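You operate a simulated robot arm through the tools that you are given. There is no shell and no other tool. Be economical: measure what you need, move in short steps, check, and stop when the job is done.

You are at the controls of a simulated two-armed robot. One attempt, no reset.

TASK
Pick up the green hook weight with one hand, pass it to the other hand and put it on the press bench shelf.

The check looks at the end state, three seconds after you hand in, the way a careful person would. Anything else that was tipped, shoved, dropped, spilled or broken makes it a failure.

THE ROBOT
Two 7-joint arms with two-finger parallel grippers on one trunk, on a base that drives. Base frame: it is fixed to the floor where the robot stands at the start and does not move with it; the origin is under the middle of the robot, x ahead of it, y to its left, z up. Units: mm, rad, N and s.
The left shoulder is at the start at [50, 168, 1032], the right one opposite. With the tool pointing down near the work surface each hand reaches from about 200 to 660 mm from the robot's upright axis, wherever it stands, measured 20 degrees to its own side. Places, roughly: press bench shelf [700, 4000, 400]. Payload 1.57 kg a hand.
Tool frame (each hand has its own): the origin (TCP) lies between the finger pads and is the grasp point; the fingertips stand 30 mm ahead of it; z points along the fingers, y is the line along which they close. Largest opening 80 mm; finger width 17, thickness 12; the body of the gripper, 40 by 82 mm, starts 80 mm behind the TCP.
Orientation is told as [roll, pitch, yaw] about the base's x, y, z axes, in that order, counted from this pose: with the fingers straight down and closing along the base's y, the tool's x points along the base's -x, its y along +y and its z along -z.

THE INTERFACE
- The arms move only by the tool move_arm. It takes "left_increments", "right_increments" or both (then of equal length, played together; a hand with none holds still); each is a list of rows, each an object (a shift or turn left out is 0, a gripper value left out holds the last) with "delta_pos": the shift along the tool's x, y, z in units of 50 mm (1.0 is 50 mm), a list of three; "angular": the turn, a rotation vector about the tool's x, y, z in units of 6 degrees (1.0 is 6 degrees), a list of three; "claw": the opening in per cent of the stroke, from 0 (shut) to 100 (fully open). In form: [{"delta_pos": [x, y, z], "angular": [rx, ry, rz], "claw": claw}, ...]. A call has 1 to 20 rows; each row shifts and turns the commanded pose from where the row before left it, along the tool's axes as they then stand. A call with a number of a shift or a turn outside -1 to 1 is refused whole. Each row takes 0.2 s and may step no farther than 50 mm and 0.15 rad from the row before; otherwise, or with a gripper value out of range, the whole call is refused. A pose out of reach is approached as far as the arm can. The call stops where the force on the tool passes 40 N (or 10 N more than at its start, if that is more) or the arm is blocked; 0.2 s more then pass. The fingers move at their own pace (about 45 mm/s each) and stop on an object; they squeeze with about 38 N. The grip force told is the motor's: it shows also when the fingers shut on nothing. Time passes only in rows, and 0.2 s behind the last, so rows that do not move let the fingers close. It gives the time, the measured TCP pose, the force on the tool (base axes), the opening and the grip force at its end, in the units of the frame above (readings bear some noise), with the torque about the TCP (base axes, N m) and any sound that the robot's microphone picked up.
- Cameras (640 x 400 px; columns grow to the right, rows downward): "scene" is now at [127.4, 27.8, 1252.7]; the picture's right is [0.30, -0.96, 0.00], its down [-0.44, -0.14, -0.89] and it looks along [0.85, 0.26, -0.47] (base axes); focal length 264 px, centre (320, 200). "left" rides on the left gripper at [72, 7, -122] in its tool frame; the picture's right is [-0.09, 1.00, 0.00], its down [-0.84, -0.08, -0.54] and it looks along [-0.54, -0.05, 0.84] (tool axes); focal length 238 px, centre (320, 200). "right" rides on the right gripper at [72, -7, -122] in its tool frame; the picture's right is [0.09, 1.00, 0.00], its down [-0.84, 0.08, -0.54] and it looks along [-0.54, 0.05, 0.84] (tool axes); focal length 238 px, centre (320, 200). There is no depth. A picture from a camera that has moved, and an enlarged one, comes with that camera's place and axes in the base frame and with its lens.
- snapshot(camera): a new picture of that camera. No time passes.
- move_column(by): slides the trunk up (or, below 0, down) by that many mm; the arms and the scene camera ride with it, the base frame stays. It gives what a move gives, with no picture.
- steer(legs): drives the robot by 1 to 6 legs, each [ahead, left, turn to the left] in mm, mm and rad, along the robot's own axes; the way and the turn of a leg run together, so that a leg with both is an arc; at most 1500 mm and 3.142 rad a leg. The arms and the cameras ride along, it lands a little off, and it stops where it bumps. It gives what a move gives.
- aim_head(pan, tilt): turns the head with the scene camera to pan (to the left, within 1.396 rad either way) and tilt (down, from -0.506 to 1.204), counted from straight ahead of the robot. It gives what a move gives.
- close_up(camera, box): a new picture of the part [left, top, right, bottom] of that camera's present view, enlarged. No time passes.
- close_job(): hands the job in; it is judged then, once.

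Work in short steps. Places have to be worked out from the pictures, the camera data and where the tool is seen: move nearer, look again, correct. Check each grasp and each placing, and mend what went wrong. You have 120 turns and 92 pictures in all, those below and enlarged ones among them. Open the grippers and draw the arms clear of the work before you hand the job in, unless the task says otherwise; then end with one line.

The tools are called as a command line: name --argument value ..., lists and objects as JSON in quotes. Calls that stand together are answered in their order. move_arm: Moves the arms, as the interface text tells. Its arguments: {"type":"object","properties":{"left_increments":{"type":"array","items":{"type":"object","properties":{"delta_pos":{"type":"array","items":{"type":"number"}},"angular":{"type":"array","items":{"type":"number"}},"claw":{"type":"number"}}}},"right_increments":{"type":"array","items":{"type":"object","properties":{"delta_pos":{"type":"array","items":{"type":"number"}},"angular":{"type":"array","items":{"type":"number"}},"claw":{"type":"number"}}}}},"required":[]} The other tools are called the same way: move_column (by) slides the trunk up or down; steer (legs) drives the base; aim_head (pan, tilt) turns the head that bears the scene camera; snapshot (camera) takes a picture; close_up (camera, box) takes an enlarged picture of a part of a camera's view; close_job () hands the job in.

At the start:

```text
t: 0.0
left_position: [416.7, 388.2, 1045.8]
left_orientation: [0.001, 0.0, -0.001]
left_force: [-0.3, 0.9, 0.0]
left_torque: [-0.05, 0.02, -0.01]
left_opening: 79.8
left_grip_force: 0.0
right_position: [409.2, -24.1, 1071.8]
right_orientation: [0.002, 0.001, 0.0]
right_force: [-0.3, 1.1, 1.0]
right_torque: [0.01, 0.02, -0.01]
right_opening: 80.0
right_grip_force: 0.0
trunk travel left (down, up): [-200.0, 243.0]
robot x, y, heading: [4.7, 2.7, 0.003]
head pan, tilt: [0.3, 0.483]
```

scene: 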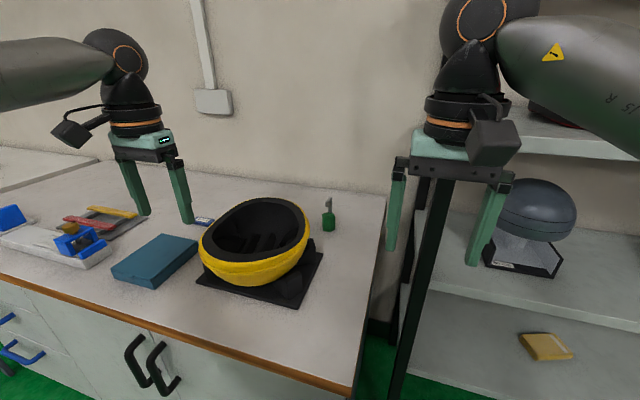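
right: 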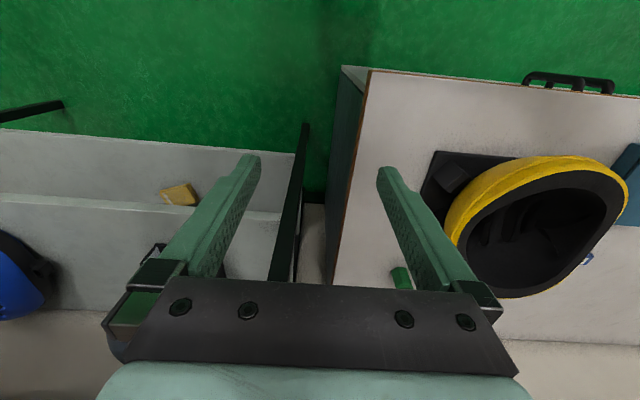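
left: 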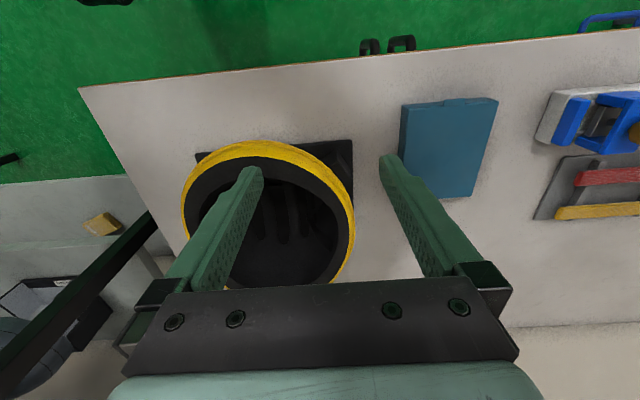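

I see the green weight behind and to the right of the helmet, at roughly (771, 199, 827) by triangulating two cameras. I'll enlarge it for a closer look.

close_up --camera "scene" --box '[270, 170, 390, 245]'

close_up --camera "right" --box '[340, 220, 500, 320]'

aim_head --pan 0.0 --tilt 1.0

snapshot --camera "scene"

```text
5.33 times, centred on (330, 208) of scene
camera zoom: at [127.4, 27.8, 1252.7], right [0.3, -0.96, 0.0], down [-0.44, -0.14, -0.89], along [0.85, 0.26, -0.47], focal length 1407 px, centre (267, 160)
```

zoom: 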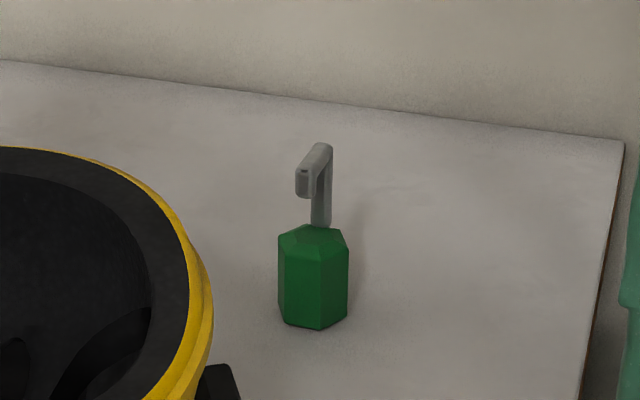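

```text
4.00 times, centred on (420, 270) of right
camera zoom: at [338.1, -31.4, 1194.2], right [-0.09, 1.0, 0.0], down [0.84, 0.08, 0.54], along [0.54, 0.05, -0.84], focal length 953 px, centre (-80, -80)
```

zoom: 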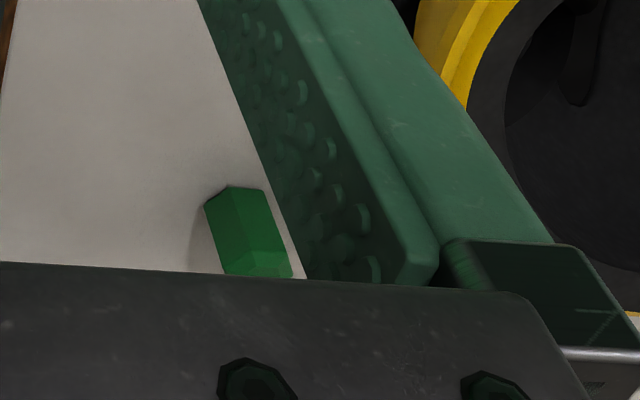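

```text
t: 0.9
left_position: [415.6, 387.4, 1046.2]
left_orientation: [0.001, -0.001, 0.002]
left_force: [0.6, 0.7, 0.0]
left_torque: [-0.02, 0.0, -0.01]
left_opening: 80.3
left_grip_force: 0.2
right_position: [409.2, -24.7, 1071.3]
right_orientation: [0.0, 0.001, 0.0]
right_force: [-0.4, -0.3, 0.0]
right_torque: [0.0, 0.0, 0.01]
right_opening: 80.2
right_grip_force: 0.1
trunk travel left (down, up): [-200.0, 243.0]
robot x, y, heading: [3.7, -0.3, -0.002]
head pan, tilt: [0.0, 1.0]
```

```text
86 pictures are left
camera scene: at [109.9, 0.8, 1210.2], right [0.0, -1.0, 0.0], down [-0.84, 0.0, -0.54], along [0.54, 0.0, -0.84], focal length 264 px, centre (320, 200)
```

scene: 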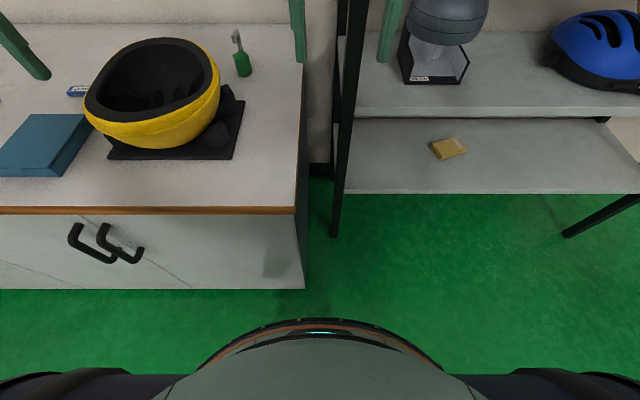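

The base has room to pull in to the right of the bench, where the left hand can reach the weight without crossing the helmet. First I tuck the right arm away so it won't ride into the shelf rack.

move_arm --right_increments '[{"delta_pos": [0.52, -0.76, 0.18]}, {"delta_pos": [0.52, -0.76, 0.18]}, {"delta_pos": [0.52, -0.76, 0.18]}, {"delta_pos": [0.52, -0.76, 0.18]}, {"delta_pos": [0.52, -0.76, 0.18]}, {"delta_pos": [0.52, -0.76, 0.18]}, {"delta_pos": [0.52, -0.76, 0.18]}, {"delta_pos": [0.52, -0.76, 0.18]}]'

snapshot --camera "scene"

```text
t: 2.7
left_position: [415.8, 388.5, 1045.8]
left_orientation: [0.001, -0.002, 0.001]
left_force: [0.5, -0.4, 0.2]
left_torque: [-0.04, -0.01, 0.0]
left_opening: 79.7
left_grip_force: 0.1
right_position: [212.3, -310.1, 998.2]
right_orientation: [0.035, 0.002, 0.028]
right_force: [0.6, 0.2, -0.1]
right_torque: [-0.02, -0.02, 0.01]
right_opening: 80.1
right_grip_force: 0.0
right hand out of reach, approached as far as the arm can: row 8
trunk travel left (down, up): [-200.0, 243.0]
robot x, y, heading: [1.0, 3.7, 0.004]
head pan, tilt: [0.0, 1.0]
```

```text
85 pictures are left
camera scene: at [109.5, 1.0, 1210.3], right [0.0, -1.0, 0.0], down [-0.84, 0.0, -0.54], along [0.54, 0.0, -0.84], focal length 264 px, centre (320, 200)
```

scene: 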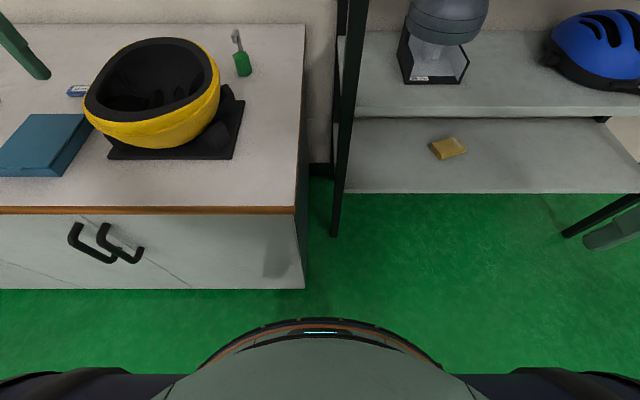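

The way is clear. I drive right, then ahead, beside the bench end.

steer --legs '[[0, -220, 0], [180, 0, 0]]'

snapshot --camera "scene"

snapshot --camera "left"

```text
t: 6.4
left_position: [596.4, 163.0, 1046.1]
left_orientation: [0.0, 0.001, 0.0]
left_force: [0.4, -0.4, 1.1]
left_torque: [-0.01, 0.02, -0.02]
left_opening: 80.3
left_grip_force: 0.0
right_position: [395.8, -535.0, 998.6]
right_orientation: [0.035, 0.001, 0.022]
right_force: [-0.7, -0.6, 0.4]
right_torque: [0.0, 0.01, -0.01]
right_opening: 80.1
right_grip_force: 0.0
trunk travel left (down, up): [-200.0, 243.0]
robot x, y, heading: [178.4, -222.8, -0.003]
head pan, tilt: [0.0, 1.0]
```

```text
84 pictures are left
camera scene: at [290.8, -223.2, 1210.1], right [0.0, -1.0, 0.0], down [-0.84, 0.0, -0.54], along [0.54, 0.0, -0.84], focal length 264 px, centre (320, 200)
```

scene: 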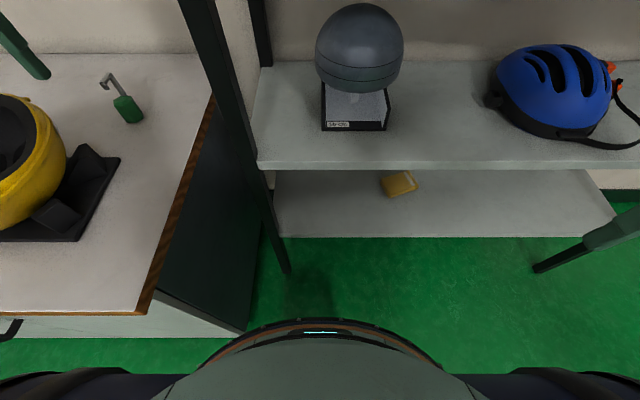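

```text
83 pictures are left
camera left: at [526.4, 170.4, 1168.3], right [0.09, 1.0, 0.0], down [0.84, -0.08, 0.54], along [0.54, -0.05, -0.84], focal length 238 px, centre (320, 200)
```

left: 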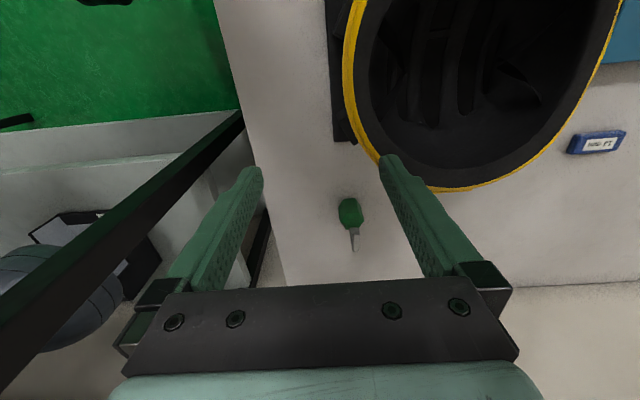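

The weight is confirmed at about (771, 200, 830). I drive 80 mm further ahead.

steer --legs '[[80, 0, 0]]'

```text
t: 7.5
left_position: [675.2, 164.7, 1045.2]
left_orientation: [0.0, 0.002, 0.001]
left_force: [-0.3, -0.1, 0.2]
left_torque: [-0.01, 0.05, -0.02]
left_opening: 80.0
left_grip_force: 0.0
right_position: [471.9, -534.2, 999.5]
right_orientation: [0.033, 0.001, 0.024]
right_force: [-0.2, -0.3, 0.1]
right_torque: [-0.01, 0.02, 0.0]
right_opening: 79.9
right_grip_force: 0.1
trunk travel left (down, up): [-200.0, 243.0]
robot x, y, heading: [257.8, -227.2, 0.003]
head pan, tilt: [0.0, 1.0]
```

I move the left hand over the weight at a safe height and look down at the hook.

move_arm --left_increments '[{"delta_pos": [-0.64, 0.24, 0.3]}, {"delta_pos": [-0.64, 0.24, 0.3]}, {"delta_pos": [-0.64, 0.24, 0.3]}]'

snapshot --camera "left"

aim_head --pan 0.7 --tilt 0.6

snapshot --camera "scene"

```text
t: 8.3
left_position: [772.4, 199.6, 1000.3]
left_orientation: [0.0, 0.0, -0.001]
left_force: [-0.4, 0.2, 0.4]
left_torque: [-0.01, -0.01, 0.01]
left_opening: 80.2
left_grip_force: 0.0
right_position: [474.0, -535.5, 998.1]
right_orientation: [0.034, 0.001, 0.026]
right_force: [-0.2, -0.9, 0.2]
right_torque: [-0.05, 0.01, -0.01]
right_opening: 80.0
right_grip_force: 0.0
trunk travel left (down, up): [-200.0, 243.0]
robot x, y, heading: [257.0, -219.4, -0.001]
head pan, tilt: [0.0, 1.0]
```

```text
82 pictures are left
camera left: at [701.4, 206.6, 1123.5], right [0.09, 1.0, 0.0], down [0.84, -0.08, 0.54], along [0.54, -0.05, -0.84], focal length 238 px, centre (320, 200)
```

left: 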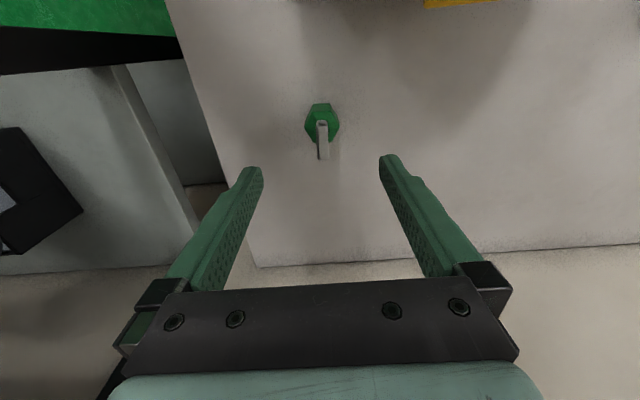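

```text
t: 9.3
left_position: [772.3, 200.8, 1000.8]
left_orientation: [0.0, 0.0, 0.0]
left_force: [-0.4, 0.2, 0.4]
left_torque: [0.0, -0.02, -0.04]
left_opening: 80.1
left_grip_force: 0.0
right_position: [471.6, -535.4, 997.9]
right_orientation: [0.033, 0.002, 0.025]
right_force: [-0.4, -0.2, 0.6]
right_torque: [0.01, 0.0, -0.01]
right_opening: 80.1
right_grip_force: 0.1
trunk travel left (down, up): [-200.0, 243.0]
robot x, y, heading: [258.4, -224.4, 0.001]
head pan, tilt: [0.7, 0.6]
```

```text
81 pictures are left
camera scene: at [366.8, -166.2, 1242.2], right [0.64, -0.77, 0.0], down [-0.43, -0.36, -0.82], along [0.63, 0.53, -0.57], focal length 264 px, centre (320, 200)
```

scene: 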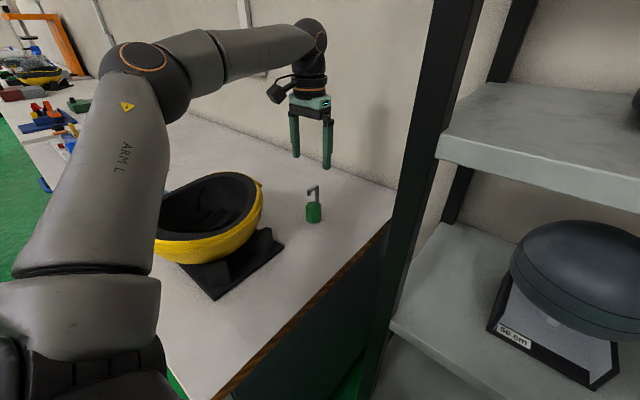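

The hand hangs above the weight with good clearance. I enlarge the hook from the wrist camera.

close_up --camera "left" --box '[270, 85, 382, 155]'

close_up --camera "scene" --box '[270, 165, 366, 225]'

```text
5.71 times, centred on (326, 120) of left
camera zoom: at [700.6, 206.3, 1124.0], right [0.09, 1.0, 0.0], down [0.84, -0.08, 0.54], along [0.54, -0.05, -0.84], focal length 1362 px, centre (286, 657)
```

zoom: 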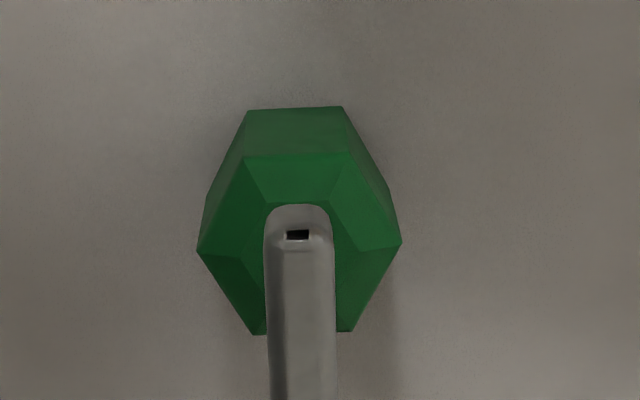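

```text
6.67 times, centred on (318, 195) of scene
camera zoom: at [366.8, -166.2, 1242.2], right [0.64, -0.77, 0.0], down [-0.43, -0.36, -0.82], along [0.63, 0.53, -0.57], focal length 1758 px, centre (333, 233)
```

zoom: 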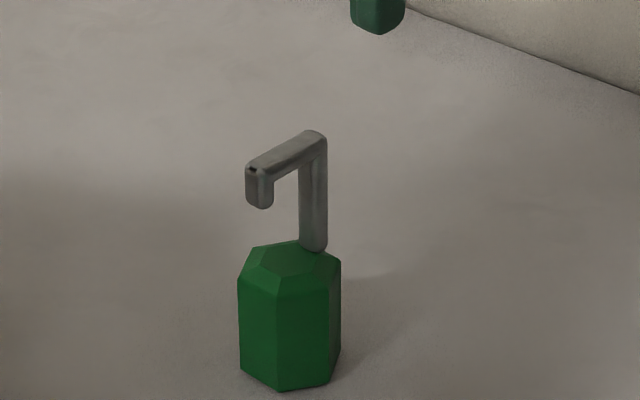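

The hook lies in the x–z plane with its tip toward me. Its shaft is near x≈788, y≈202, and its top is at z≈893. The present closing direction suits it, so I lower part way and recheck.

move_arm --left_increments '[{"delta_pos": [-0.12, 0.02, 0.45], "claw": 70}, {"delta_pos": [-0.1, 0.02, 0.45]}, {"delta_pos": [0, 0, 0.45]}]'

snapshot --camera "left"

close_up --camera "scene" --box '[254, 130, 382, 210]'

```text
t: 10.2
left_position: [782.0, 202.9, 934.6]
left_orientation: [0.0, -0.003, 0.001]
left_force: [-0.2, -1.0, 0.3]
left_torque: [0.01, 0.04, -0.02]
left_opening: 55.6
left_grip_force: 0.2
right_position: [471.8, -534.5, 998.6]
right_orientation: [0.033, 0.001, 0.025]
right_force: [-0.7, -0.9, -0.1]
right_torque: [0.0, 0.0, 0.03]
right_opening: 80.1
right_grip_force: 0.0
trunk travel left (down, up): [-200.0, 243.0]
robot x, y, heading: [259.6, -226.9, -0.003]
head pan, tilt: [0.7, 0.6]
```

```text
78 pictures are left
camera left: at [711.6, 208.8, 1057.0], right [0.09, 1.0, 0.0], down [0.84, -0.08, 0.54], along [0.54, -0.05, -0.84], focal length 238 px, centre (320, 200)
```

left: 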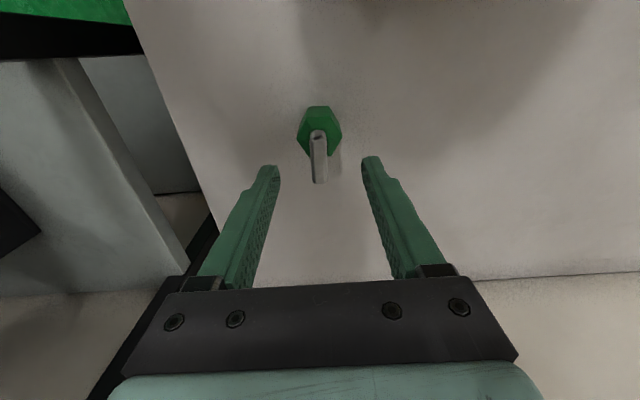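

```text
5.00 times, centred on (318, 170) of scene
camera zoom: at [366.8, -166.1, 1242.2], right [0.64, -0.77, 0.0], down [-0.43, -0.36, -0.82], along [0.63, 0.53, -0.57], focal length 1319 px, centre (330, 350)
```

zoom: 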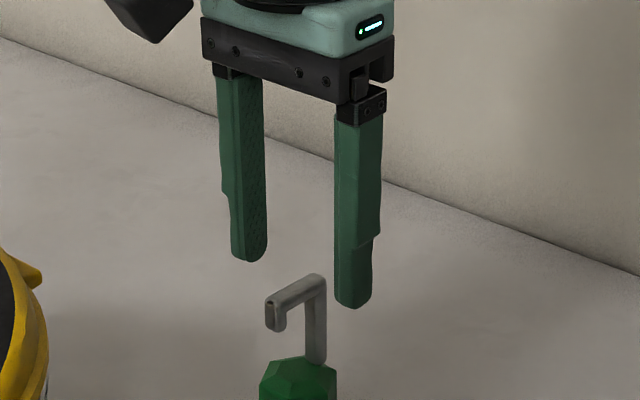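

The hook spans x≈763–801 at y≈202, its top is near z 900, and the body top is near 851. I shift 8 mm ahead, lower to z≈888 and close on the shaft.

move_arm --left_increments '[{"delta_pos": [-0.16, -0.01, 0.3]}, {"delta_pos": [0, 0, 0.35]}, {"delta_pos": [0, 0, 0.28]}]'

snapshot --camera "left"

close_up --camera "scene" --box '[254, 150, 382, 230]'

```text
t: 10.9
left_position: [789.6, 201.6, 887.6]
left_orientation: [-0.001, -0.001, 0.002]
left_force: [0.1, -1.1, 0.3]
left_torque: [0.01, 0.02, 0.01]
left_opening: 56.0
left_grip_force: 0.2
right_position: [472.6, -534.5, 997.4]
right_orientation: [0.034, 0.001, 0.026]
right_force: [0.1, -0.3, 0.0]
right_torque: [0.0, -0.01, 0.01]
right_opening: 80.0
right_grip_force: 0.1
trunk travel left (down, up): [-200.0, 243.0]
robot x, y, heading: [256.6, -222.5, -0.002]
head pan, tilt: [0.7, 0.6]
```

```text
76 pictures are left
camera left: at [718.5, 207.6, 1010.0], right [0.09, 1.0, 0.0], down [0.84, -0.08, 0.54], along [0.54, -0.05, -0.84], focal length 238 px, centre (320, 200)
```

left: 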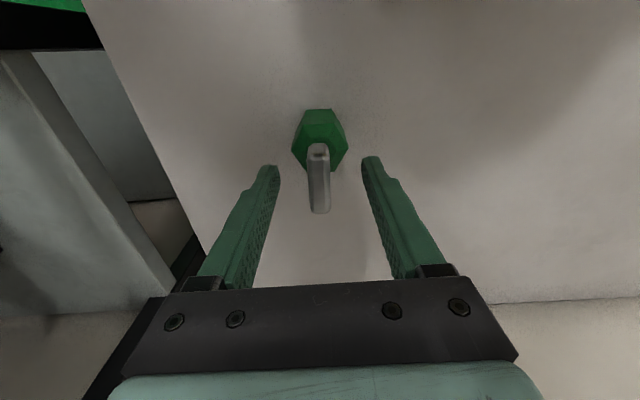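

```text
5.00 times, centred on (318, 190) of scene
camera zoom: at [366.8, -166.1, 1242.2], right [0.64, -0.77, 0.0], down [-0.43, -0.36, -0.83], along [0.63, 0.53, -0.56], focal length 1319 px, centre (330, 250)
```

zoom: 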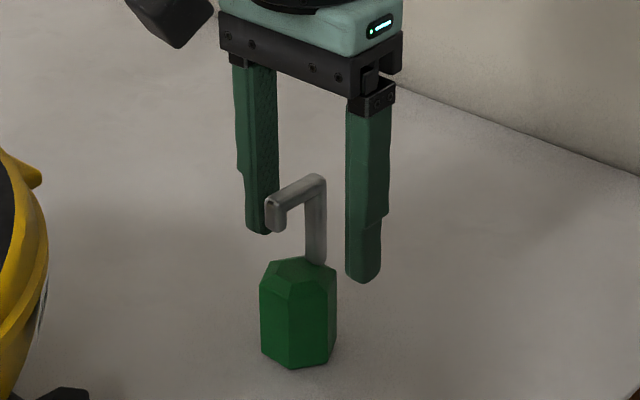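

The fingertips straddle the shaft just above the body, so I close the gripper.

move_arm --left_increments '[{"claw": 0}, {"claw": 0}, {"claw": 0}, {"claw": 0}, {"claw": 0}]'

close_up --camera "scene" --box '[254, 150, 382, 230]'

```text
t: 12.2
left_position: [790.2, 200.6, 887.9]
left_orientation: [0.0, -0.002, 0.001]
left_force: [-0.3, 0.8, -0.3]
left_torque: [0.01, -0.01, -0.04]
left_opening: 11.6
left_grip_force: 29.3
right_position: [472.7, -534.4, 997.4]
right_orientation: [0.033, 0.001, 0.025]
right_force: [0.9, 0.6, 0.6]
right_torque: [0.03, 0.03, 0.02]
right_opening: 79.8
right_grip_force: 0.1
trunk travel left (down, up): [-200.0, 243.0]
robot x, y, heading: [259.2, -225.7, -0.001]
head pan, tilt: [0.7, 0.6]
```

```text
5.00 times, centred on (318, 190) of scene
camera zoom: at [366.7, -166.1, 1242.2], right [0.64, -0.77, 0.0], down [-0.43, -0.36, -0.83], along [0.63, 0.53, -0.56], focal length 1319 px, centre (330, 250)
```

zoom: 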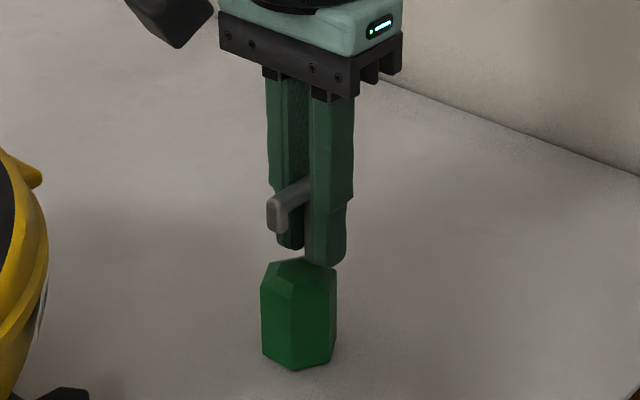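

The hook is held with 11.6 mm between the pads. I lift it 120 mm and check.

move_arm --left_increments '[{"delta_pos": [0, 0, -0.3]}, {"delta_pos": [0, 0, -0.5]}, {"delta_pos": [0, 0, -0.8]}, {"delta_pos": [0, 0, -0.8]}, {"delta_pos": [0, 0, -0.5]}]'

snapshot --camera "scene"

```text
t: 13.3
left_position: [790.4, 201.9, 1030.9]
left_orientation: [0.0, 0.0, 0.0]
left_force: [-0.4, 0.4, -5.1]
left_torque: [0.03, -0.03, -0.02]
left_opening: 11.8
left_grip_force: 29.2
right_position: [473.2, -534.4, 998.0]
right_orientation: [0.033, 0.002, 0.024]
right_force: [-0.7, 0.0, -0.2]
right_torque: [0.01, 0.01, -0.01]
right_opening: 80.0
right_grip_force: 0.0
trunk travel left (down, up): [-200.0, 243.0]
robot x, y, heading: [258.8, -224.3, 0.0]
head pan, tilt: [0.7, 0.6]
```

```text
73 pictures are left
camera scene: at [367.1, -166.0, 1242.1], right [0.64, -0.77, 0.0], down [-0.43, -0.36, -0.82], along [0.63, 0.53, -0.57], focal length 264 px, centre (320, 200)
```

scene: 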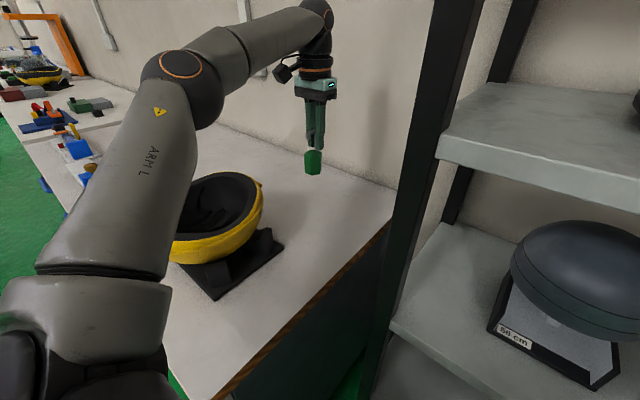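

It's held, and the force reads about 5 N, so the weight is roughly 0.5 kg. I raise the trunk to clear the helmet, then back out.

move_column --by 110

steer --legs '[[-500, 0, 0]]'

aim_head --pan 1.39 --tilt 0.35

snapshot --camera "scene"

```text
t: 14.8
left_position: [790.8, 200.7, 1141.3]
left_orientation: [0.001, 0.0, 0.0]
left_force: [0.0, 0.5, -5.2]
left_torque: [-0.01, -0.04, 0.02]
left_opening: 11.9
left_grip_force: 29.5
right_position: [473.0, -534.2, 1108.5]
right_orientation: [0.032, 0.003, 0.025]
right_force: [0.0, -0.2, 0.4]
right_torque: [0.01, 0.01, 0.03]
right_opening: 80.1
right_grip_force: 0.1
trunk travel left (down, up): [-310.0, 133.0]
robot x, y, heading: [256.8, -226.3, 0.001]
head pan, tilt: [0.7, 0.6]
```

```text
t: 17.7
left_position: [292.1, 200.9, 1141.1]
left_orientation: [0.0, -0.002, -0.001]
left_force: [0.3, -0.4, -4.4]
left_torque: [0.01, -0.08, 0.01]
left_opening: 11.7
left_grip_force: 29.2
right_position: [-27.6, -534.7, 1109.4]
right_orientation: [0.034, 0.002, 0.022]
right_force: [0.2, 0.0, -0.6]
right_torque: [0.0, 0.02, 0.0]
right_opening: 80.0
right_grip_force: 0.1
trunk travel left (down, up): [-310.0, 133.0]
robot x, y, heading: [-237.8, -223.1, -0.004]
head pan, tilt: [0.7, 0.6]
```

```text
t: 18.8
left_position: [292.5, 202.2, 1141.1]
left_orientation: [-0.001, 0.001, -0.002]
left_force: [-1.1, -0.8, -4.6]
left_torque: [-0.02, -0.05, -0.02]
left_opening: 11.8
left_grip_force: 28.7
right_position: [-26.5, -533.4, 1107.9]
right_orientation: [0.034, 0.002, 0.021]
right_force: [-0.4, 0.5, 0.7]
right_torque: [0.02, -0.01, 0.03]
right_opening: 80.1
right_grip_force: 0.1
trunk travel left (down, up): [-310.0, 133.0]
robot x, y, heading: [-244.7, -222.6, -0.006]
head pan, tilt: [1.389, 0.351]
```

```text
72 pictures are left
camera scene: at [-182.5, -130.6, 1374.9], right [0.98, -0.18, 0.0], down [-0.06, -0.34, -0.94], along [0.17, 0.92, -0.34], focal length 264 px, centre (320, 200)
```

scene: 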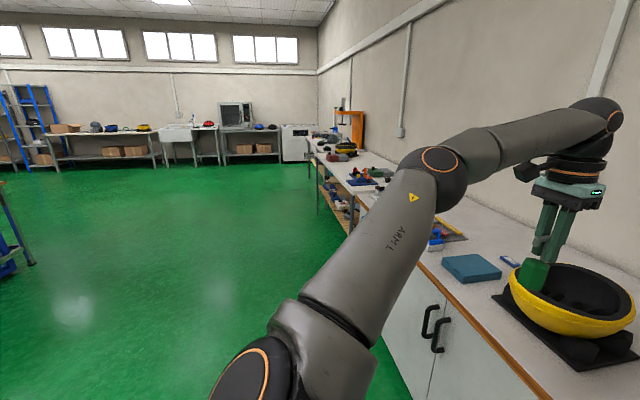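

The aisle along the bench is clear, and the bench with the orange press is farther along with a low shelf. I drive left, keeping well off the bench.

steer --legs '[[-160, 0, 0], [0, 1400, 0], [0, 1400, 0], [0, 500, 0]]'

aim_head --pan 0.6 --tilt 0.6

snapshot --camera "scene"

```text
t: 48.2
left_position: [88.8, 3443.7, 1140.5]
left_orientation: [0.0, 0.0, 0.031]
left_force: [1.0, -0.2, -5.0]
left_torque: [0.03, -0.08, -0.02]
left_opening: 11.7
left_grip_force: 29.1
right_position: [-205.1, 2697.7, 1108.7]
right_orientation: [0.034, 0.001, 0.056]
right_force: [-0.4, -0.3, 0.3]
right_torque: [0.02, 0.01, 0.01]
right_opening: 80.0
right_grip_force: 0.1
trunk travel left (down, up): [-310.0, 133.0]
robot x, y, heading: [-432.1, 3002.9, 0.029]
head pan, tilt: [1.389, 0.351]
```

```text
t: 49.3
left_position: [88.1, 3444.1, 1139.5]
left_orientation: [0.001, -0.001, 0.032]
left_force: [-0.2, 0.7, -5.0]
left_torque: [-0.01, -0.05, 0.0]
left_opening: 11.9
left_grip_force: 29.1
right_position: [-205.1, 2697.3, 1108.3]
right_orientation: [0.033, 0.001, 0.056]
right_force: [0.3, -0.3, -0.5]
right_torque: [0.01, -0.01, 0.0]
right_opening: 79.8
right_grip_force: 0.0
trunk travel left (down, up): [-310.0, 133.0]
robot x, y, heading: [-427.2, 3001.9, 0.028]
head pan, tilt: [0.6, 0.6]
```

```text
71 pictures are left
camera scene: at [-317.1, 3056.3, 1352.1], right [0.59, -0.81, 0.0], down [-0.46, -0.33, -0.82], along [0.67, 0.49, -0.57], focal length 264 px, centre (320, 200)
```

scene: 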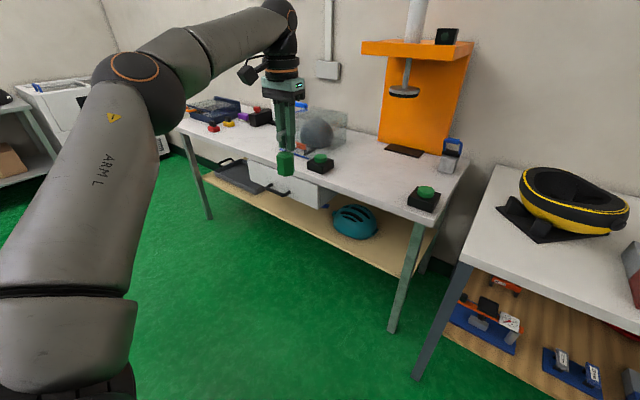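

The press bench spans about y 3200–4780 with its front at x≈520, and the shelf at z 400 carries a helmet, a white box and a tray. I lower the trunk, drive nearer its middle and look for a free spot.

steer --legs '[[0, 720, -0.028]]'

move_column --by -250

aim_head --pan 0.0 --tilt 0.6

snapshot --camera "scene"

```text
t: 56.1
left_position: [102.9, 4150.5, 1140.5]
left_orientation: [0.0, 0.0, -0.015]
left_force: [-0.2, 0.5, -4.0]
left_torque: [0.02, -0.04, -0.02]
left_opening: 11.9
left_grip_force: 29.4
right_position: [-225.0, 3418.1, 1107.5]
right_orientation: [0.033, 0.003, 0.011]
right_force: [-0.5, -0.1, 1.1]
right_torque: [0.0, 0.01, -0.01]
right_opening: 79.9
right_grip_force: 0.1
trunk travel left (down, up): [-310.0, 133.0]
robot x, y, heading: [-432.6, 3731.8, -0.015]
head pan, tilt: [0.6, 0.6]
```

```text
t: 58.7
left_position: [102.6, 4150.6, 890.3]
left_orientation: [0.001, 0.002, -0.013]
left_force: [0.1, 0.5, -4.5]
left_torque: [0.0, -0.03, 0.01]
left_opening: 11.9
left_grip_force: 29.1
right_position: [-224.6, 3418.0, 859.2]
right_orientation: [0.033, 0.001, 0.01]
right_force: [0.4, 1.2, 0.1]
right_torque: [-0.01, -0.01, 0.02]
right_opening: 80.0
right_grip_force: 0.1
trunk travel left (down, up): [-60.0, 383.0]
robot x, y, heading: [-433.7, 3733.8, -0.013]
head pan, tilt: [0.6, 0.6]
```

```text
t: 59.7
left_position: [101.4, 4149.4, 890.7]
left_orientation: [0.0, -0.001, -0.013]
left_force: [-0.4, 0.6, -5.9]
left_torque: [0.01, -0.04, -0.01]
left_opening: 11.8
left_grip_force: 29.4
right_position: [-225.0, 3418.2, 859.2]
right_orientation: [0.033, 0.001, 0.009]
right_force: [0.1, -0.7, 0.5]
right_torque: [-0.02, 0.02, 0.01]
right_opening: 80.1
right_grip_force: 0.1
trunk travel left (down, up): [-60.0, 383.0]
robot x, y, heading: [-433.3, 3732.9, -0.014]
head pan, tilt: [0.0, 0.6]
```

```text
70 pictures are left
camera scene: at [-306.1, 3731.1, 1102.1], right [-0.01, -1.0, 0.0], down [-0.57, 0.01, -0.82], along [0.82, -0.01, -0.57], focal length 264 px, centre (320, 200)
```

scene: 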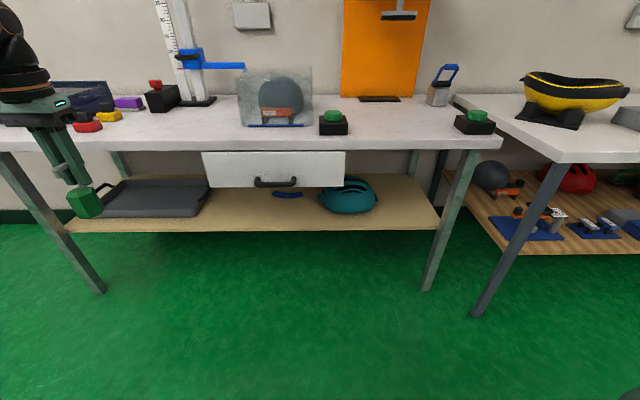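

The white box is a drawer hung under the top, so the best free spot is right of the helmet, around (590, 3360) on the shelf. First comes the handover in the open: I bring the left hand to the middle, then yaw it −90° so the body's flats face sideways.

move_arm --left_increments '[{"delta_pos": [0.1, -0.9, 0]}, {"delta_pos": [0.1, -0.9, 0]}, {"delta_pos": [0.1, -0.9, 0]}, {"delta_pos": [0.1, -0.9, 0]}, {"delta_pos": [0.1, -0.9, 0]}, {"delta_pos": [0.1, -0.9, 0]}, {"delta_pos": [0.1, -0.9, 0]}, {"delta_pos": [0.1, -0.9, 0]}, {"delta_pos": [0.1, -0.9, 0]}]'

move_arm --left_increments '[{"angular": [0, 0, 1]}, {"angular": [0, 0, 1]}, {"angular": [0, 0, 1]}, {"angular": [0, 0, 1]}, {"angular": [0, 0, 1]}, {"angular": [0, 0, 1]}, {"angular": [0, 0, 1]}, {"angular": [0, 0, 1]}, {"angular": [0, 0, 1]}, {"angular": [0, 0, 1]}, {"angular": [0, 0, 1]}, {"angular": [0, 0, 1]}, {"angular": [0, 0, 1]}, {"angular": [0, 0, 1]}, {"angular": [0, 0, 1]}]'

snapshot --camera "scene"

```text
t: 61.7
left_position: [44.0, 3915.2, 882.1]
left_orientation: [0.0, 0.001, -0.015]
left_force: [0.2, 0.5, -5.2]
left_torque: [-0.01, -0.08, -0.02]
left_opening: 11.8
left_grip_force: 29.4
left hand out of reach, approached as far as the arm can: row 5, 6, 7, 8, 9
right_position: [-225.8, 3417.5, 857.4]
right_orientation: [0.034, 0.002, 0.009]
right_force: [-0.8, -1.0, -0.1]
right_torque: [0.04, -0.03, -0.04]
right_opening: 80.0
right_grip_force: 0.0
trunk travel left (down, up): [-60.0, 383.0]
robot x, y, heading: [-432.6, 3729.6, -0.017]
head pan, tilt: [0.0, 0.6]
```

```text
t: 64.9
left_position: [44.8, 3917.9, 882.0]
left_orientation: [0.0, 0.0, -1.587]
left_force: [-0.1, 0.1, -5.3]
left_torque: [-0.05, -0.02, 0.02]
left_opening: 12.1
left_grip_force: 29.5
right_position: [-226.0, 3418.4, 858.0]
right_orientation: [0.032, 0.002, 0.012]
right_force: [0.1, 0.8, 0.1]
right_torque: [-0.01, 0.03, -0.01]
right_opening: 80.1
right_grip_force: 0.0
trunk travel left (down, up): [-60.0, 383.0]
robot x, y, heading: [-434.6, 3732.2, -0.019]
head pan, tilt: [0.0, 0.6]
```

```text
69 pictures are left
camera scene: at [-306.1, 3730.9, 1102.1], right [-0.01, -1.0, 0.0], down [-0.57, 0.01, -0.82], along [0.82, -0.01, -0.57], focal length 264 px, centre (320, 200)
```

scene: 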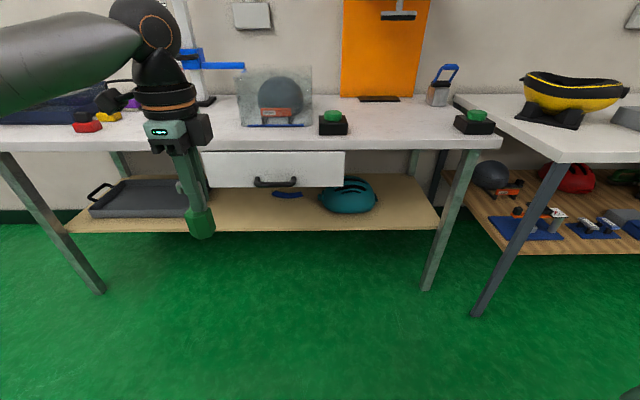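

The left hand stopped at 186 mm left of centre. I try again to bring it further to the middle from this orientation, rising slightly.

move_arm --left_increments '[{"delta_pos": [-0.8, -0.2, -0.2]}, {"delta_pos": [-0.8, -0.2, -0.2]}, {"delta_pos": [-0.8, -0.2, -0.2]}, {"delta_pos": [-0.8, -0.2, -0.2]}]'

```text
t: 65.9
left_position: [39.4, 3912.1, 887.8]
left_orientation: [0.001, 0.002, -1.584]
left_force: [-1.0, 0.3, -4.8]
left_torque: [0.0, 0.02, -0.03]
left_opening: 12.0
left_grip_force: 29.1
left hand out of reach, approached as far as the arm can: row 1, 2, 3, 4
right_position: [-225.8, 3417.6, 857.8]
right_orientation: [0.033, 0.002, 0.01]
right_force: [-0.5, 0.7, -0.7]
right_torque: [-0.02, 0.04, 0.04]
right_opening: 79.8
right_grip_force: 0.2
trunk travel left (down, up): [-60.0, 383.0]
robot x, y, heading: [-436.8, 3731.2, -0.012]
head pan, tilt: [0.0, 0.6]
```

I lower the hand, since cross-body reach may be better well below the shoulder, and then try rightward again.

move_arm --left_increments '[{"delta_pos": [0, 0, 0.8]}, {"delta_pos": [0, 0, 0.8]}, {"delta_pos": [0, 0, 0.8]}, {"delta_pos": [0, 0, 0.8]}, {"delta_pos": [-0.8, 0, 0]}, {"delta_pos": [-0.8, 0, 0]}, {"delta_pos": [-0.8, 0, 0]}]'

snapshot --camera "scene"

```text
t: 67.5
left_position: [-5.1, 3857.7, 739.6]
left_orientation: [-0.001, -0.002, -1.584]
left_force: [0.1, 0.8, -4.3]
left_torque: [-0.07, -0.02, 0.03]
left_opening: 11.8
left_grip_force: 29.2
left hand out of reach, approached as far as the arm can: row 5, 6, 7
right_position: [-224.5, 3417.8, 857.3]
right_orientation: [0.034, 0.001, 0.011]
right_force: [-0.8, 1.0, 0.6]
right_torque: [-0.02, 0.01, -0.02]
right_opening: 80.2
right_grip_force: 0.1
trunk travel left (down, up): [-60.0, 383.0]
robot x, y, heading: [-436.9, 3729.7, -0.012]
head pan, tilt: [0.0, 0.6]
```

```text
68 pictures are left
camera scene: at [-306.1, 3730.9, 1102.1], right [-0.01, -1.0, 0.0], down [-0.57, 0.01, -0.82], along [0.82, -0.01, -0.57], focal length 264 px, centre (320, 200)
```

scene: 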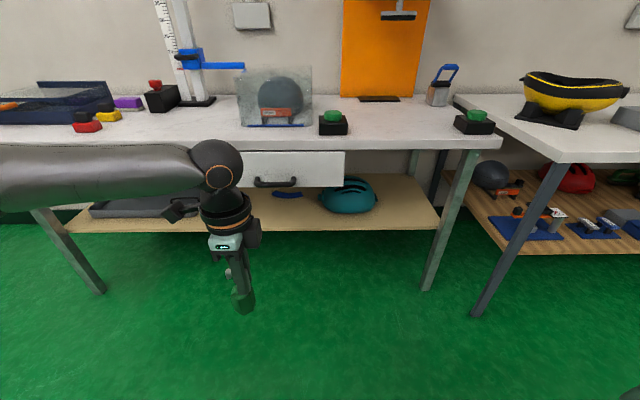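

The left hand now holds at robot frame (432, 128, z 740). I'll bring the right hand in from the right-rear at 45° azimuth and 45° down tilt. First I set orientations: left yaw back by 45° to line up the hex flats, right yaw +45° then pitch up 45°.

move_arm --left_increments '[{"angular": [0, 0, -0.9375]}, {"angular": [0, 0, -0.9375]}, {"angular": [0, 0, -0.9375]}, {"angular": [0, 0, -0.9375]}, {"angular": [0, 0, -0.9375]}, {"angular": [0, 0, -0.9375]}, {"angular": [0, 0, -0.9375]}, {"angular": [0, 0, -0.9375]}]' --right_increments '[{"delta_pos": [-0.3, 0.1, 0], "angular": [0, 0, -0.9375]}, {"delta_pos": [-0.3, 0.1, 0], "angular": [0, 0, -0.9375]}, {"delta_pos": [-0.3, 0.1, 0], "angular": [0, 0, -0.9375]}, {"delta_pos": [-0.3, 0.1, 0], "angular": [0, 0, -0.9375]}, {"delta_pos": [-0.3, 0.1, 0], "angular": [0, 0, -0.9375]}, {"delta_pos": [-0.3, 0, 0], "angular": [0, 0, -0.9375]}, {"delta_pos": [-0.3, 0, 0], "angular": [0, 0, -0.9375]}, {"delta_pos": [-0.3, 0, 0], "angular": [0, 0, -0.9375]}]'

move_arm --right_increments '[{"angular": [0, -0.9375, 0]}, {"angular": [0, -0.9375, 0]}, {"angular": [0, -0.9375, 0]}, {"angular": [0, -0.9375, 0]}, {"angular": [0, -0.9375, 0]}, {"angular": [0, -0.9375, 0]}, {"angular": [0, -0.9375, 0]}, {"angular": [0, -0.9375, 0]}]'

snapshot --camera "scene"

```text
t: 69.3
left_position: [-5.3, 3857.9, 738.2]
left_orientation: [-0.001, 0.001, -0.799]
left_force: [0.7, -0.4, -3.9]
left_torque: [-0.03, -0.03, 0.02]
left_opening: 11.9
left_grip_force: 28.9
right_position: [-120.0, 3483.0, 859.5]
right_orientation: [0.024, -0.022, 0.797]
right_force: [-0.1, 0.3, 0.4]
right_torque: [-0.02, 0.03, 0.01]
right_opening: 79.8
right_grip_force: 0.0
trunk travel left (down, up): [-60.0, 383.0]
robot x, y, heading: [-435.0, 3735.9, -0.02]
head pan, tilt: [0.0, 0.6]
```

```text
t: 71.1
left_position: [-4.8, 3858.0, 737.4]
left_orientation: [0.001, -0.001, -0.798]
left_force: [-0.6, 0.8, -4.5]
left_torque: [-0.05, -0.03, 0.02]
left_opening: 12.0
left_grip_force: 28.9
right_position: [-120.3, 3485.6, 861.0]
right_orientation: [0.035, -0.808, 0.771]
right_force: [-0.2, 0.3, 0.6]
right_torque: [-0.03, -0.04, -0.02]
right_opening: 80.2
right_grip_force: 0.2
right hand out of reach, approached as far as the arm can: row 7
trunk travel left (down, up): [-60.0, 383.0]
robot x, y, heading: [-433.0, 3732.9, -0.009]
head pan, tilt: [0.0, 0.6]
```

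```text
67 pictures are left
camera scene: at [-306.3, 3731.1, 1102.3], right [-0.01, -1.0, 0.0], down [-0.56, 0.01, -0.83], along [0.82, -0.01, -0.56], focal length 264 px, centre (320, 200)
```

scene: 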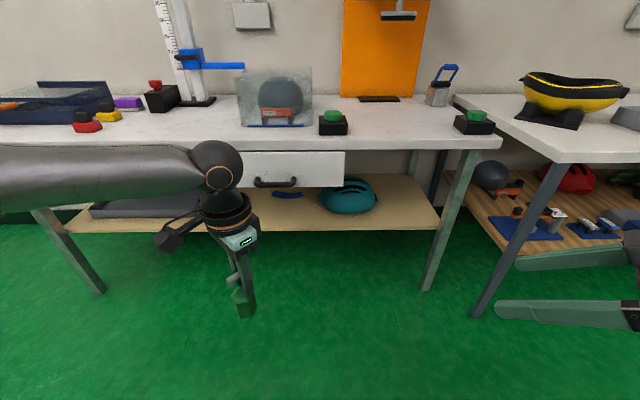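

The orientations match: closing axis and hex flats are both at azimuth ≈134°. I now bring the right hand to a pre-grasp point 110 mm back along its approach line.

move_arm --right_increments '[{"delta_pos": [-0.27, 0.51, 0.62]}, {"delta_pos": [-0.27, 0.51, 0.62]}, {"delta_pos": [-0.27, 0.51, 0.62]}, {"delta_pos": [-0.27, 0.51, 0.62]}, {"delta_pos": [-0.27, 0.51, 0.62]}, {"delta_pos": [-0.27, 0.51, 0.62]}, {"delta_pos": [-0.27, 0.51, 0.62]}, {"delta_pos": [-0.27, 0.51, 0.62]}]'

snapshot --camera "scene"

snapshot --camera "right"

```text
t: 72.9
left_position: [-5.2, 3858.4, 739.2]
left_orientation: [-0.001, 0.001, -0.8]
left_force: [0.0, -0.1, -5.5]
left_torque: [-0.04, -0.06, -0.04]
left_opening: 11.7
left_grip_force: 28.4
right_position: [-68.8, 3807.2, 782.5]
right_orientation: [0.034, -0.808, 0.77]
right_force: [-0.5, -1.0, 1.0]
right_torque: [0.02, -0.01, 0.01]
right_opening: 80.1
right_grip_force: 0.1
right hand out of reach, approached as far as the arm can: row 1, 2, 3
trunk travel left (down, up): [-60.0, 383.0]
robot x, y, heading: [-435.4, 3730.1, -0.016]
head pan, tilt: [0.0, 0.6]
```

```text
66 pictures are left
camera scene: at [-306.2, 3730.8, 1102.1], right [-0.01, -1.0, 0.0], down [-0.57, 0.01, -0.82], along [0.82, -0.01, -0.57], focal length 264 px, centre (320, 200)
```

scene: 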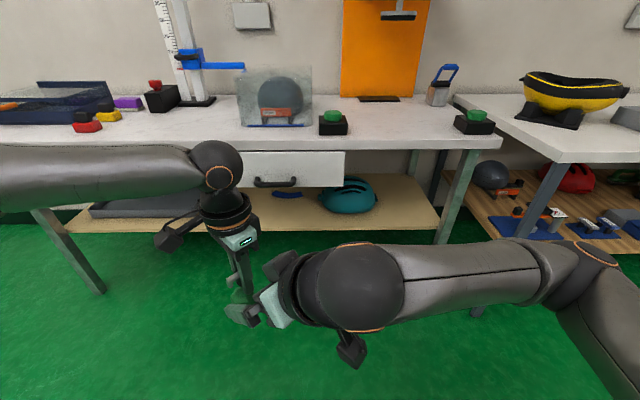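

```text
65 pictures are left
camera right: at [-159.0, 3703.6, 815.8], right [-0.76, 0.65, -0.04], down [0.09, 0.17, 0.98], along [0.65, 0.74, -0.19], focal length 238 px, centre (320, 200)
```

right: 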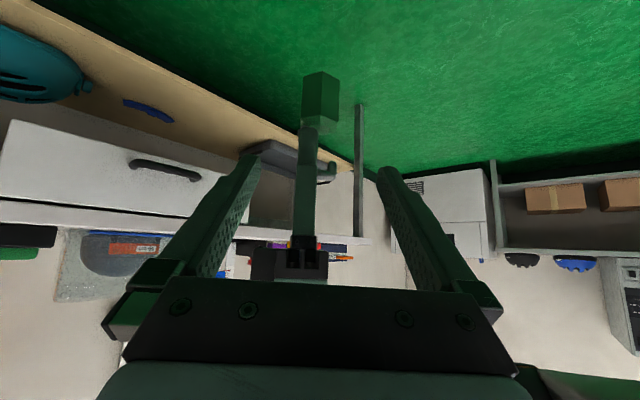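

The weight is in view between the right fingers. I enlarge it to check the alignment of the flats.

close_up --camera "right" --box '[256, 55, 384, 135]'

close_up --camera "left" --box '[240, 80, 400, 180]'

```text
5.00 times, centred on (320, 95) of right
camera zoom: at [-159.0, 3703.6, 815.8], right [-0.76, 0.65, -0.04], down [0.09, 0.17, 0.98], along [0.65, 0.74, -0.19], focal length 1192 px, centre (320, 725)
```

zoom: 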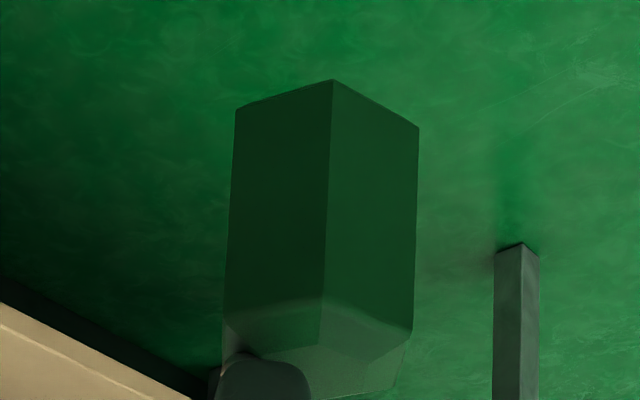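

```text
4.00 times, centred on (320, 130) of left
camera zoom: at [-49.1, 3913.9, 861.1], right [0.78, 0.63, 0.0], down [0.53, -0.65, 0.54], along [0.34, -0.42, -0.84], focal length 953 px, centre (320, 480)
```

zoom: 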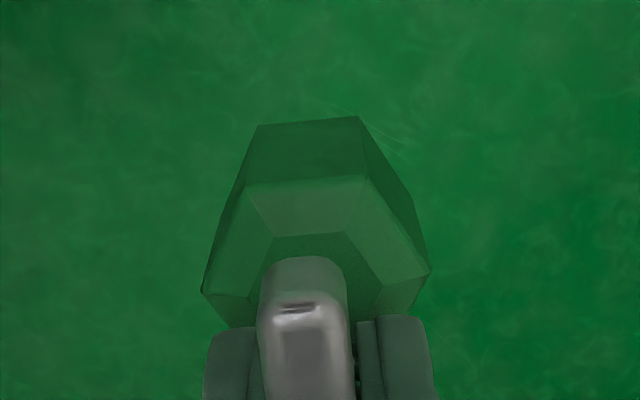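

The hex edge is centred between the right fingers, so the flats are aligned. I estimate the body centre at (−14, 3867, 672), and I move in to about (−20, 3861, 682), stopping short for a look.

move_arm --right_increments '[{"delta_pos": [0.22, 0.05, 0.3]}, {"delta_pos": [0.22, 0.05, 0.3]}, {"delta_pos": [0, 0, 0.4]}, {"delta_pos": [0, 0, 0.4]}]'

snapshot --camera "right"

snapshot --camera "left"

close_up --camera "scene" --box '[160, 200, 400, 350]'

```text
t: 73.9
left_position: [-5.1, 3857.3, 738.9]
left_orientation: [-0.001, 0.0, -0.8]
left_force: [0.1, 1.3, -4.6]
left_torque: [-0.07, -0.03, 0.01]
left_opening: 11.8
left_grip_force: 29.5
right_position: [-48.5, 3836.8, 718.4]
right_orientation: [0.035, -0.807, 0.772]
right_force: [0.3, 0.2, 0.0]
right_torque: [0.04, 0.01, 0.03]
right_opening: 80.0
right_grip_force: 0.0
trunk travel left (down, up): [-60.0, 383.0]
robot x, y, heading: [-436.7, 3731.5, -0.012]
head pan, tilt: [0.0, 0.6]
```

```text
62 pictures are left
camera right: at [-140.3, 3732.7, 751.4], right [-0.76, 0.65, -0.04], down [0.09, 0.17, 0.98], along [0.65, 0.74, -0.19], focal length 238 px, centre (320, 200)
```

right: 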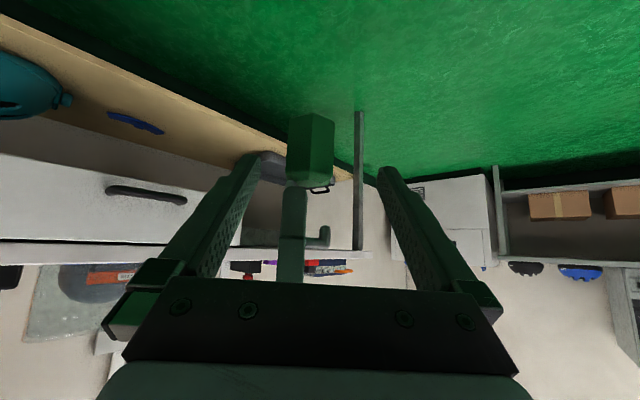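

```text
61 pictures are left
camera left: at [-49.1, 3913.9, 861.1], right [0.78, 0.63, 0.0], down [0.53, -0.65, 0.54], along [0.34, -0.42, -0.84], focal length 238 px, centre (320, 200)
```

left: 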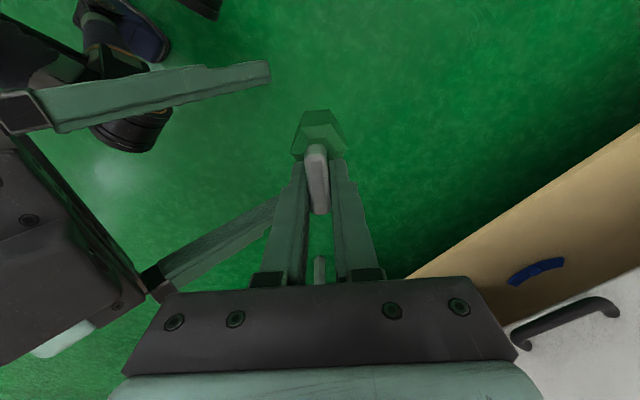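

```text
2.67 times, centred on (280, 275) of scene
camera zoom: at [-306.2, 3730.9, 1102.2], right [-0.01, -1.0, 0.0], down [-0.57, 0.01, -0.82], along [0.82, -0.01, -0.57], focal length 703 px, centre (427, 0)
```

zoom: 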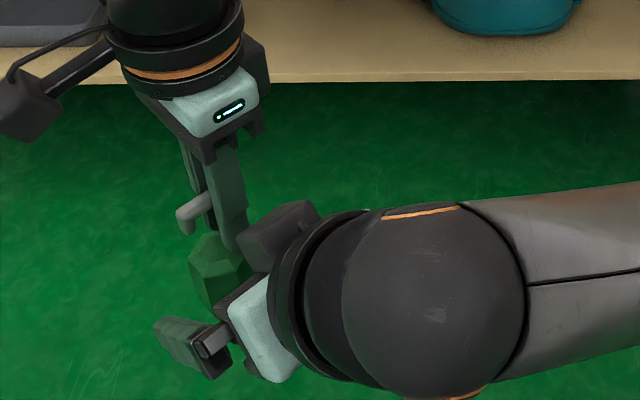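

The right gripper carries a dark block on its upper side that would come close to the left gripper at this tilt. I flatten the right hand's tilt by about 13° to gain clearance.

move_arm --right_increments '[{"angular": [0, -0.73, 0]}, {"angular": [0, -0.73, 0]}, {"angular": [0, -0.73, 0]}]'

close_up --camera "scene" --box '[160, 200, 400, 350]'

```text
t: 74.7
left_position: [-3.9, 3858.0, 738.6]
left_orientation: [-0.001, 0.001, -0.8]
left_force: [-0.3, 0.2, -4.8]
left_torque: [-0.01, -0.01, -0.01]
left_opening: 11.7
left_grip_force: 29.5
right_position: [-48.6, 3837.4, 720.5]
right_orientation: [0.046, -1.04, 0.756]
right_force: [-0.2, 0.3, -0.1]
right_torque: [0.02, -0.06, -0.02]
right_opening: 80.2
right_grip_force: 0.1
trunk travel left (down, up): [-60.0, 383.0]
robot x, y, heading: [-430.9, 3733.3, -0.017]
head pan, tilt: [0.0, 0.6]
```

```text
2.67 times, centred on (280, 275) of scene
camera zoom: at [-306.2, 3730.9, 1102.2], right [-0.01, -1.0, 0.0], down [-0.57, 0.01, -0.82], along [0.82, -0.01, -0.57], focal length 703 px, centre (427, 0)
```

zoom: 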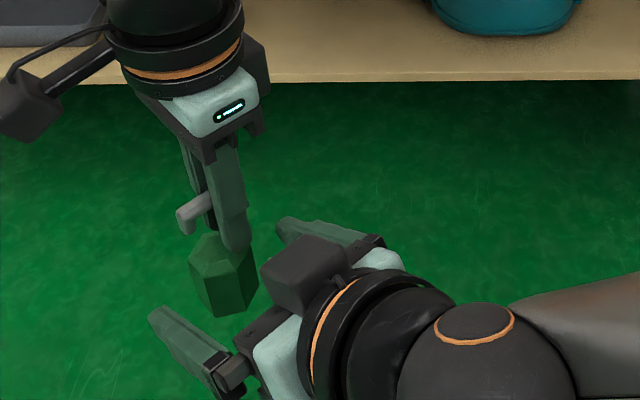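

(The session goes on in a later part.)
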